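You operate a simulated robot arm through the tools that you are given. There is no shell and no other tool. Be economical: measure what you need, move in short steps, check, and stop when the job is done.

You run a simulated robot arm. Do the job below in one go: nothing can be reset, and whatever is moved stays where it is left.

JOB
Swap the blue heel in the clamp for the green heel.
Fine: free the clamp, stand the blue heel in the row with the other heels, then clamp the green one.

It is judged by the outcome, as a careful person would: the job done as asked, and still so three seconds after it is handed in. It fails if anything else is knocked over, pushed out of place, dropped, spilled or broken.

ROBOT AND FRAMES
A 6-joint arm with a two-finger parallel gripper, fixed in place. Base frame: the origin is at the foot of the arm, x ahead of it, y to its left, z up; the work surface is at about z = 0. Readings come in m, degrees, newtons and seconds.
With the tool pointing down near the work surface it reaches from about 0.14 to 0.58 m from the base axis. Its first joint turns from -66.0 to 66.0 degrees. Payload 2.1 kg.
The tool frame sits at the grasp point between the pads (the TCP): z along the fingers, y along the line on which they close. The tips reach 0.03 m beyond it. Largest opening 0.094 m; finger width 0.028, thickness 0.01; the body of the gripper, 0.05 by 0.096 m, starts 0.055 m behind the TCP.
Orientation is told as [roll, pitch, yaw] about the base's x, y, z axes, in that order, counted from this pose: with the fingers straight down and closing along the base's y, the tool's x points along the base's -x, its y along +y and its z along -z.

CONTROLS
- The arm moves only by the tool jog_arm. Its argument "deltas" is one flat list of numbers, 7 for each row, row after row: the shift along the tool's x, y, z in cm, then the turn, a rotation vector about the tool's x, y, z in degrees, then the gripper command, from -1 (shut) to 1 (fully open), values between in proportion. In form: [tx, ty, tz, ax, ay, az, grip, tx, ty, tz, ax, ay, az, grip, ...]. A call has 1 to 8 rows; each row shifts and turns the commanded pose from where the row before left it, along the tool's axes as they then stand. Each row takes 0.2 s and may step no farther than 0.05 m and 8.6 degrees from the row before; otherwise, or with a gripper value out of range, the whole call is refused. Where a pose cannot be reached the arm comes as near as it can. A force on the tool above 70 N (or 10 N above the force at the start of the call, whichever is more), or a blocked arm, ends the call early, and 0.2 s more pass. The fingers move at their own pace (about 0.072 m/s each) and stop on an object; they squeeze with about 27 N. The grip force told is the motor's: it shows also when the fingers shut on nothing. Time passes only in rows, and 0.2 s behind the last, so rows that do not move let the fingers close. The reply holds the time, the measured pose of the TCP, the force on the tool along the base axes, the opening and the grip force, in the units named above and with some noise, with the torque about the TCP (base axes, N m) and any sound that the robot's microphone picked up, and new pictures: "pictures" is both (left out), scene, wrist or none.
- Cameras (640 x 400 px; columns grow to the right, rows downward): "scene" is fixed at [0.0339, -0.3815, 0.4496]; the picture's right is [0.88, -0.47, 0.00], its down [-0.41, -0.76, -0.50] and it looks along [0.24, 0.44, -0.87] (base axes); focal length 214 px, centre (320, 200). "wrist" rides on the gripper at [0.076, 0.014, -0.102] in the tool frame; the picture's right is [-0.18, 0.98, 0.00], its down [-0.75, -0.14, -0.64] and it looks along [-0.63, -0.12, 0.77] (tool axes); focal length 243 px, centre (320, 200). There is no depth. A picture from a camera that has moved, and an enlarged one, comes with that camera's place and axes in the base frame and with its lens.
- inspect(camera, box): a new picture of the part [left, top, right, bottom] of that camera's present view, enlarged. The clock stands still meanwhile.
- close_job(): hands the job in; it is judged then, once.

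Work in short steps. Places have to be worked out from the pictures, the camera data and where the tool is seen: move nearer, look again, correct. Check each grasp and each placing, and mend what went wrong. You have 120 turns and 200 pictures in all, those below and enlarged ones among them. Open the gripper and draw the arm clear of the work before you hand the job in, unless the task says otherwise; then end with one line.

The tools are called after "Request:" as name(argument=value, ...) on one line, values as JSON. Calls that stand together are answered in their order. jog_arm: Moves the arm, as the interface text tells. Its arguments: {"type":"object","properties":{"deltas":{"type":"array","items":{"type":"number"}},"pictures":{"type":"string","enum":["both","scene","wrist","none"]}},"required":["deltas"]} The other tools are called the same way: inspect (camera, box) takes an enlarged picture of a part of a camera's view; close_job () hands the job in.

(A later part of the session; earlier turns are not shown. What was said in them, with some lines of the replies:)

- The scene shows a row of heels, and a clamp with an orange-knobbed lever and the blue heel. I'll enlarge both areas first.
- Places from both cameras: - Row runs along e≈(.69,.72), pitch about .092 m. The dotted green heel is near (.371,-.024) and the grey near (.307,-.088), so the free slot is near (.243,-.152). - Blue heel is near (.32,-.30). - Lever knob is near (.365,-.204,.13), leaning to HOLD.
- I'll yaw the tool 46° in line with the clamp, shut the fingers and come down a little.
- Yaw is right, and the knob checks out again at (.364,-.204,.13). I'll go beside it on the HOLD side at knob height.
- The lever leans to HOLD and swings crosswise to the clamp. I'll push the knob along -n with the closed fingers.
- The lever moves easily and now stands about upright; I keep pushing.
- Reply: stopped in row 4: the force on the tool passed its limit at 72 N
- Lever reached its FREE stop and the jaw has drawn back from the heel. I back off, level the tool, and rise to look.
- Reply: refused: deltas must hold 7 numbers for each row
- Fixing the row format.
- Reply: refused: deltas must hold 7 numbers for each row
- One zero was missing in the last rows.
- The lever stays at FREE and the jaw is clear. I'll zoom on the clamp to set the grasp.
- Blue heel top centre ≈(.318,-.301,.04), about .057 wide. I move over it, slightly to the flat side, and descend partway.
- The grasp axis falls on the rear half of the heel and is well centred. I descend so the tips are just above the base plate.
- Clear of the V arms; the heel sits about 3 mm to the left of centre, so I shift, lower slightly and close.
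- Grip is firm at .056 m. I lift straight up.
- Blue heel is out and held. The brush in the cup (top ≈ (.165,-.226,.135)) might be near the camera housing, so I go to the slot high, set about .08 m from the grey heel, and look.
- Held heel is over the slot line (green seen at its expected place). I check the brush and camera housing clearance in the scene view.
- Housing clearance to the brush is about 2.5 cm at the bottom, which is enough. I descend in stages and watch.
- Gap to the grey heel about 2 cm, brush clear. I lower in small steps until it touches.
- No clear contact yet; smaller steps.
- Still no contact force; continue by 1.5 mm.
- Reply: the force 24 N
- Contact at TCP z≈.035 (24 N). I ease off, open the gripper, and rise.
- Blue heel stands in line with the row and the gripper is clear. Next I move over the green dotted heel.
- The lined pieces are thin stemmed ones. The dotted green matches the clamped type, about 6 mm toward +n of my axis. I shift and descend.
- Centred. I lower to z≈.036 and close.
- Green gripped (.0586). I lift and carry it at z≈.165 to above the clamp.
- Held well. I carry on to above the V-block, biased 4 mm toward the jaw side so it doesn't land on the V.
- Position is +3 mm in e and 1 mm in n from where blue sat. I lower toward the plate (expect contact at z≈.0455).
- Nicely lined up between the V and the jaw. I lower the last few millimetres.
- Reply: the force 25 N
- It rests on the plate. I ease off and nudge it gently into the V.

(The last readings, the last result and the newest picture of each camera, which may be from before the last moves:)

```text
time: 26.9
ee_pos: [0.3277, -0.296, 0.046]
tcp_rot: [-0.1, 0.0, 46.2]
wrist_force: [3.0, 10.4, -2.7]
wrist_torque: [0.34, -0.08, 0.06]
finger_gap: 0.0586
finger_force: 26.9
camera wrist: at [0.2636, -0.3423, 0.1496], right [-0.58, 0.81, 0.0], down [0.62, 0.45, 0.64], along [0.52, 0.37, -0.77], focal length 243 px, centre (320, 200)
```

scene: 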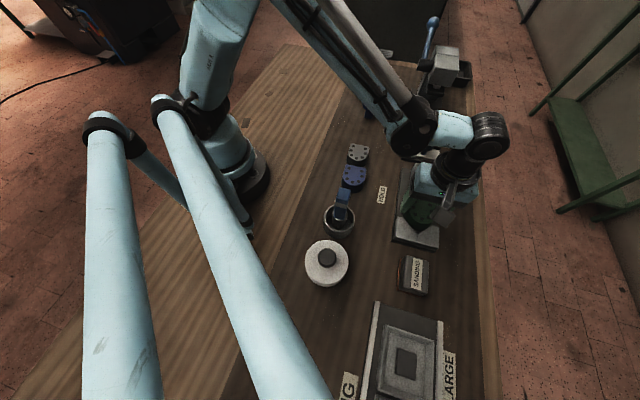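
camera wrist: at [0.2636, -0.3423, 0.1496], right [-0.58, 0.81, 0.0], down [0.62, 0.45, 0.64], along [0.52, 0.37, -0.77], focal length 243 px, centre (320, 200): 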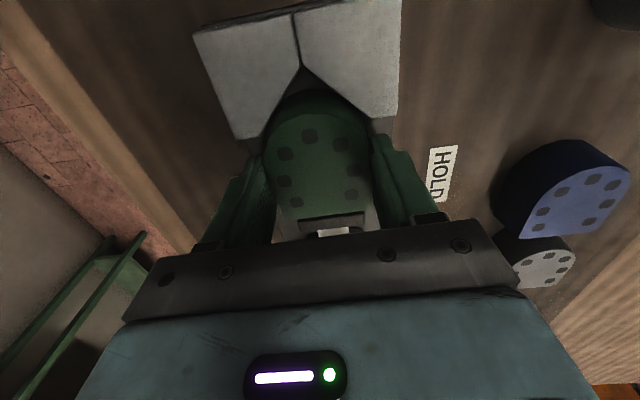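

It touches the V. I open the fingers and rise to look.

Request:
jog_arm(deltas=[-0.1, 0, 0, 0, 0, 0, -1, 0, 0, 0, 0, 0, 0, 0.4, 0, 0, 0, 0, 0, 0, 0.9, 0, 0, 0, 0, 0, 0, 0.9, 0, 0, -3, 0, 0, 0, 0.9, 0, 0, -4, 0, 0, 0, 0.9, 0, 0, -4, 0, 0, 0, 0.9, 0, 0, 0, 0, 0, 0, 0.9])

Request:
inspect(camera="wrist", box=[200, 0, 400, 200])

Request:
inspect(camera="scene", box=[340, 120, 490, 260])

```text
time: 28.7
ee_pos: [0.3279, -0.2965, 0.157]
tcp_rot: [-0.2, 0.1, 46.2]
wrist_force: [-0.1, 0.1, -0.5]
wrist_torque: [0.01, 0.0, 0.01]
finger_gap: 0.0895
finger_force: 0.0
camera wrist: at [0.2643, -0.3418, 0.2606], right [-0.58, 0.81, 0.0], down [0.62, 0.45, 0.64], along [0.52, 0.37, -0.77], focal length 243 px, centre (320, 200)
```

scene: 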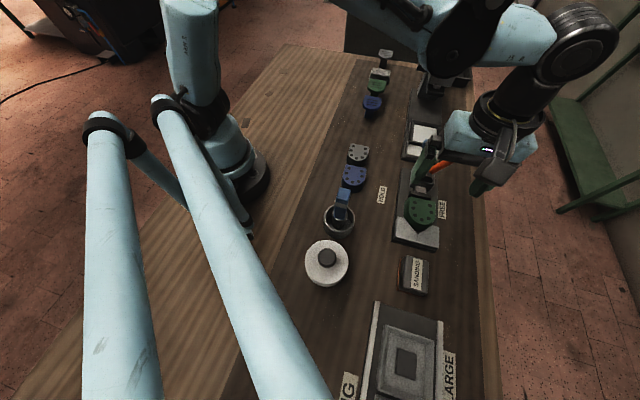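
wrist: 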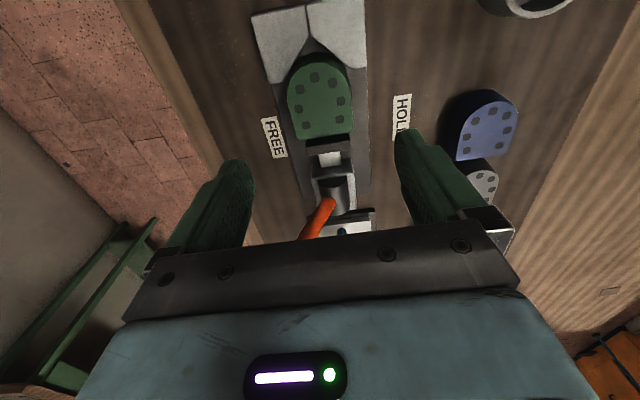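

```text
2.00 times, centred on (300, 100) of wrist
camera zoom: at [0.2643, -0.3418, 0.2606], right [-0.58, 0.81, 0.0], down [0.62, 0.45, 0.64], along [0.52, 0.37, -0.77], focal length 485 px, centre (360, 400)
```

zoom: 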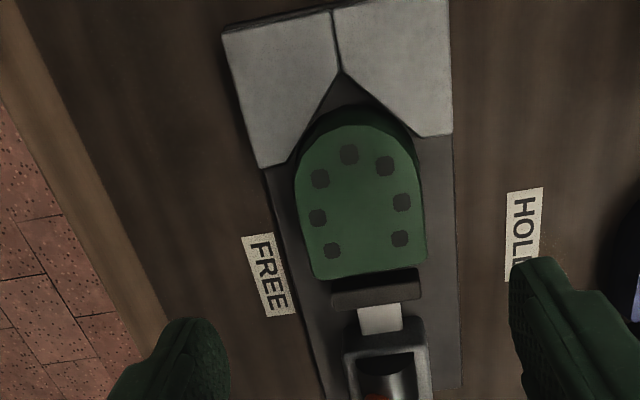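

```text
2.86 times, centred on (415, 190) of scene
camera zoom: at [0.0339, -0.3815, 0.4496], right [0.88, -0.47, 0.0], down [-0.41, -0.76, -0.5], along [0.24, 0.44, -0.87], focal length 613 px, centre (49, 229)
```

zoom: 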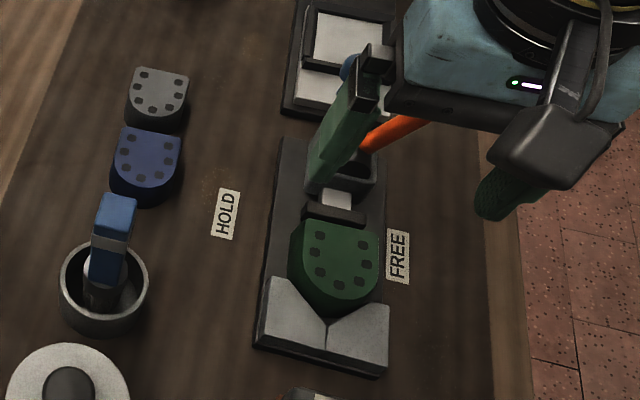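

Green heel is seated in the V next to the jaw. Next I rise with shut fingers and go round to the FREE side of the knob (knob now ≈(.42,-.258,.13)).

Request:
jog_arm(deltas=[0, 0, -4, 0, 0, 0, -1, 0, 0, -3, 0, 0, 0, -1, -3.1, -3.2, 0, 0, 0, 0, -1, -3.1, -3.2, 0, 0, 0, 0, -1, -3.05, -3.1, 0, 0, 0, 0, -1, 0, 0, 0, 0, 0, 0, -1])

```text
time: 30.1
ee_pos: [0.4583, -0.2946, 0.2278]
tcp_rot: [-0.3, 0.1, 46.1]
wrist_force: [-0.6, 0.6, 0.7]
wrist_torque: [0.02, 0.01, -0.01]
finger_gap: 0.0
finger_force: 26.9
camera wrist: at [0.3957, -0.3407, 0.3308], right [-0.58, 0.81, 0.0], down [0.62, 0.45, 0.64], along [0.52, 0.37, -0.77], focal length 243 px, centre (320, 200)
```

scene: 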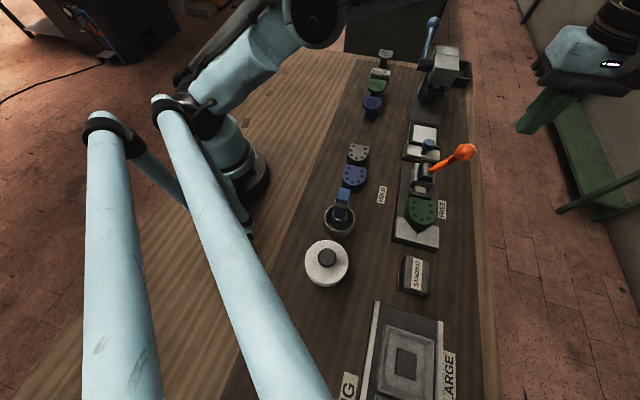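
wrist: 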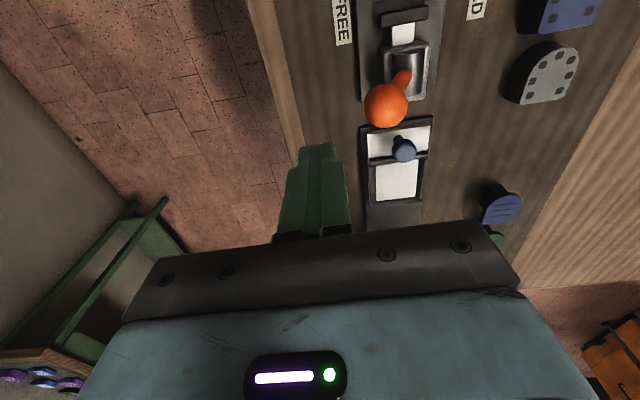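

Knob confirmed at (.419,-.260,.13). I descend beside it on the FREE side and start pushing toward HOLD.

Request:
jog_arm(deltas=[0, 0, 4, 0, 0, 0, -1, 0, 0, 4, 0, 0, 0, -1, 0, 0, 1.7, 0, 0, 0, -1, 0, 2, 0, 0, 0, 0, -1, 0, 1.2, 0, 0, 0, 0, -1, 0, 1.2, 0, 0, 0, 0, -1])

```text
time: 31.5
ee_pos: [0.4267, -0.2638, 0.1297]
tcp_rot: [-0.1, 0.1, 46.1]
wrist_force: [0.7, -0.1, 0.5]
wrist_torque: [0.0, 0.02, -0.02]
finger_gap: 0.0001
finger_force: 27.4
camera wrist: at [0.3644, -0.3102, 0.2329], right [-0.58, 0.81, 0.0], down [0.62, 0.45, 0.64], along [0.52, 0.37, -0.77], focal length 243 px, centre (320, 200)
```

scene: 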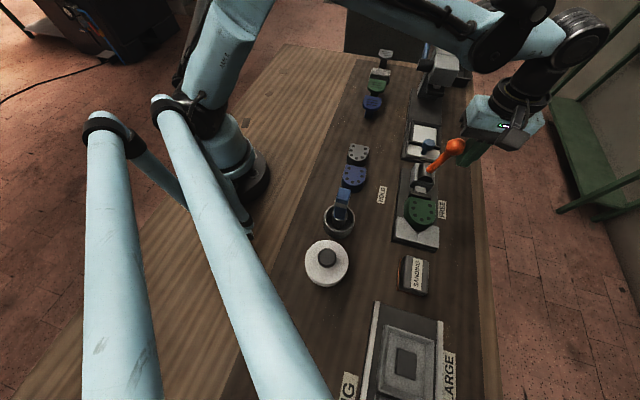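
wrist: 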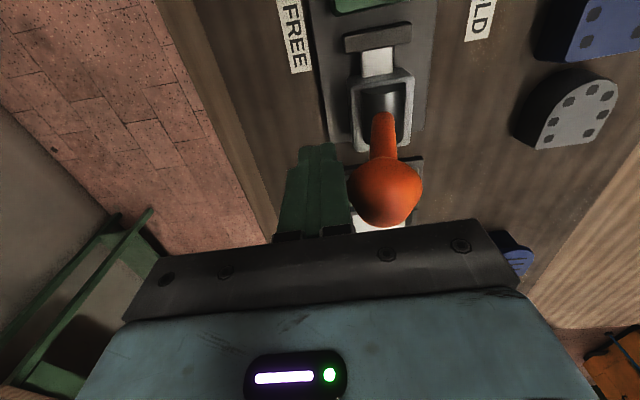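

Lever is moving. I keep pushing toward HOLD.

Request:
jog_arm(deltas=[0, 1.2, 0, 0, 0, 0, -1, 0, 1.2, 0, 0, 0, 0, -1, 0, 1.2, 0, 0, 0, 0, -1, 0, 1.0, 0, 0, 0, 0, -1])

```text
time: 32.5
ee_pos: [0.3942, -0.2325, 0.1299]
tcp_rot: [-0.1, 0.1, 46.0]
wrist_force: [0.3, 1.1, -1.0]
wrist_torque: [0.0, 0.0, -0.01]
finger_gap: 0.0002
finger_force: 26.8
camera wrist: at [0.3315, -0.2786, 0.2328], right [-0.58, 0.81, 0.0], down [0.62, 0.45, 0.64], along [0.52, 0.37, -0.77], focal length 243 px, centre (320, 200)
```

scene: 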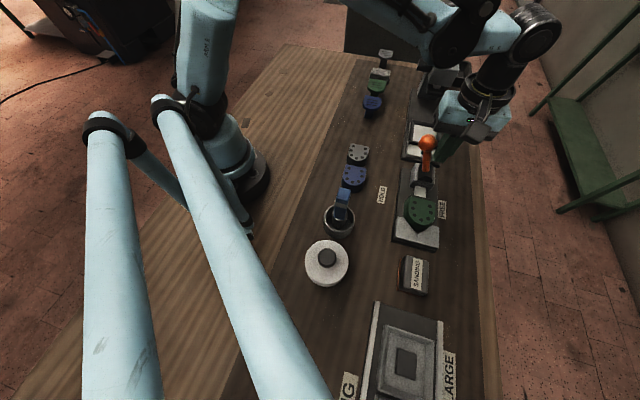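
wrist: 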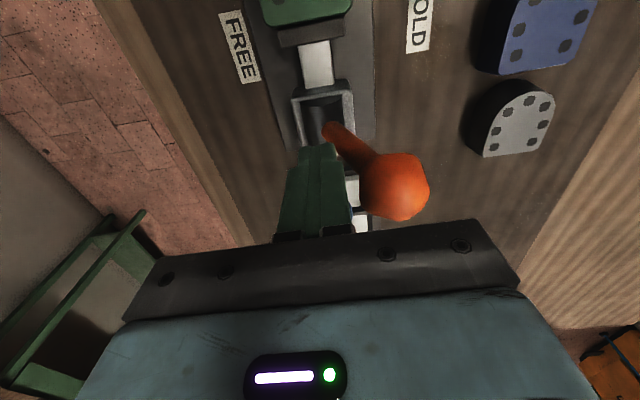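

Jaw has reached the heel and the lever is past centre. I push on to the HOLD stop in small steps.

Request:
jog_arm(deltas=[0, 0.7, 0, 0, 0, 0, -1, 0, 0.6, 0, 0, 0, 0, -1, 0, 0.4, 0, 0, 0, 0, -1])

```text
time: 33.3
ee_pos: [0.3863, -0.2238, 0.129]
tcp_rot: [-1.4, 0.1, 46.0]
wrist_force: [36.2, -33.3, 0.6]
wrist_torque: [-0.99, -1.1, -0.09]
finger_gap: 0.0
finger_force: 27.2
camera wrist: at [0.3212, -0.269, 0.2324], right [-0.58, 0.81, -0.02], down [0.61, 0.46, 0.64], along [0.54, 0.36, -0.76], focal length 243 px, centre (320, 200)
```

scene: 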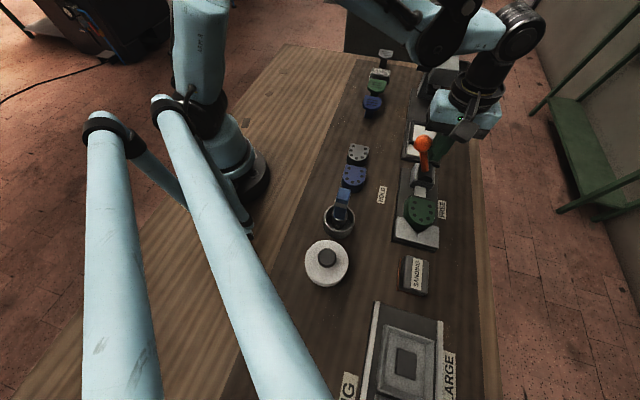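
wrist: 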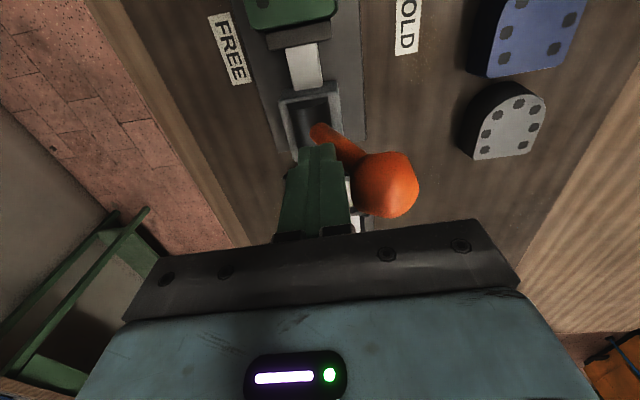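

It hit the stop at 49 N, and the knob is back at its original picture position (423,142). I back off and rise to check that it stays.

Request:
jog_arm(deltas=[0, -2, 0, 0, 0, 0, -1, 0, -2, 0, 0, 0, 0, -1, 0, 0, -4.5, 0, 0, 0, -1, 0, 0, -4.5, 0, 0, 0, -1, 3, 3, -2, 0, 0, 0, 1, 3, 4, 0, 0, 0, 0, 1, 0, 4, 0, 0, 0, 0, 1, 0, 4, 0, 0, 0, 0, 1])

Request:
inspect(camera="scene", box=[340, 120, 490, 260])

Request:
inspect(camera="wrist", box=[0, 0, 450, 230])

```text
time: 35.1
ee_pos: [0.2606, -0.1881, 0.2394]
tcp_rot: [-0.2, 0.1, 46.1]
wrist_force: [0.4, -0.4, 0.3]
wrist_torque: [0.01, -0.04, 0.01]
finger_gap: 0.0942
finger_force: 0.1
camera wrist: at [0.1975, -0.2341, 0.3424], right [-0.58, 0.81, 0.0], down [0.62, 0.45, 0.64], along [0.52, 0.37, -0.77], focal length 243 px, centre (320, 200)
```

scene: 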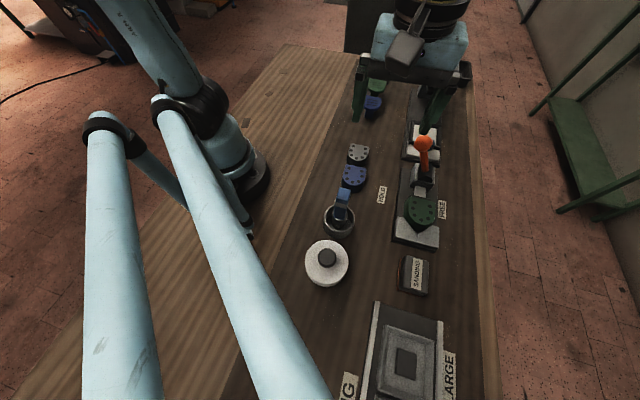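
wrist: 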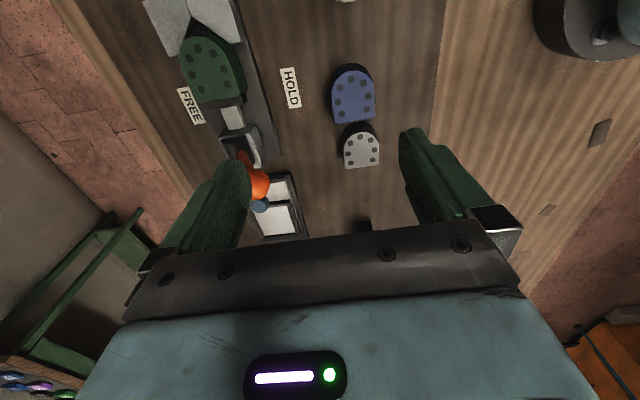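

```text
2.86 times, centred on (415, 190) of scene
camera zoom: at [0.0339, -0.3815, 0.4496], right [0.88, -0.47, 0.0], down [-0.41, -0.76, -0.5], along [0.24, 0.44, -0.87], focal length 613 px, centre (49, 229)
```

zoom: 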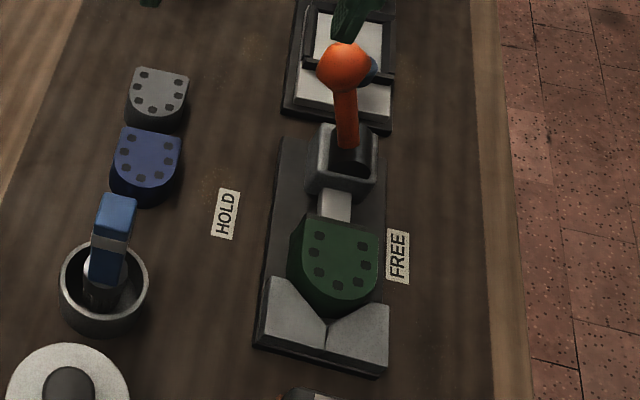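

```text
1.42 times, centred on (225, 115) of wrist
camera zoom: at [0.1975, -0.2341, 0.3424], right [-0.58, 0.81, 0.0], down [0.62, 0.45, 0.64], along [0.52, 0.37, -0.77], focal length 345 px, centre (455, 321)
```

zoom: 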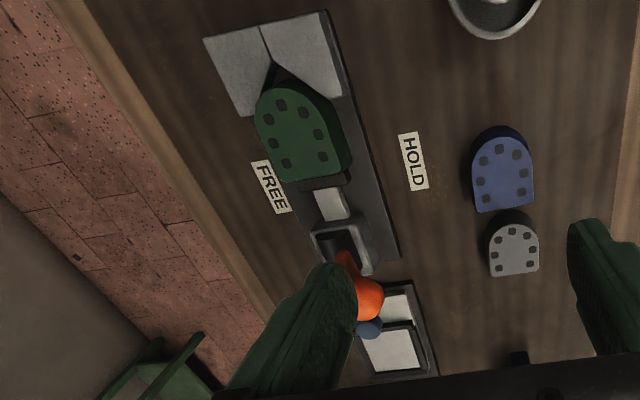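

The green heel is clamped with the lever holding at HOLD, the blue heel stands in the row, and nothing else has moved. The gripper is open and clear, so I hand the job in.

Request:
close_job()

```text
The job is handed in.
```

The green heel is clamped with the lever at HOLD, and the blue heel stands in the row next to the grey one.
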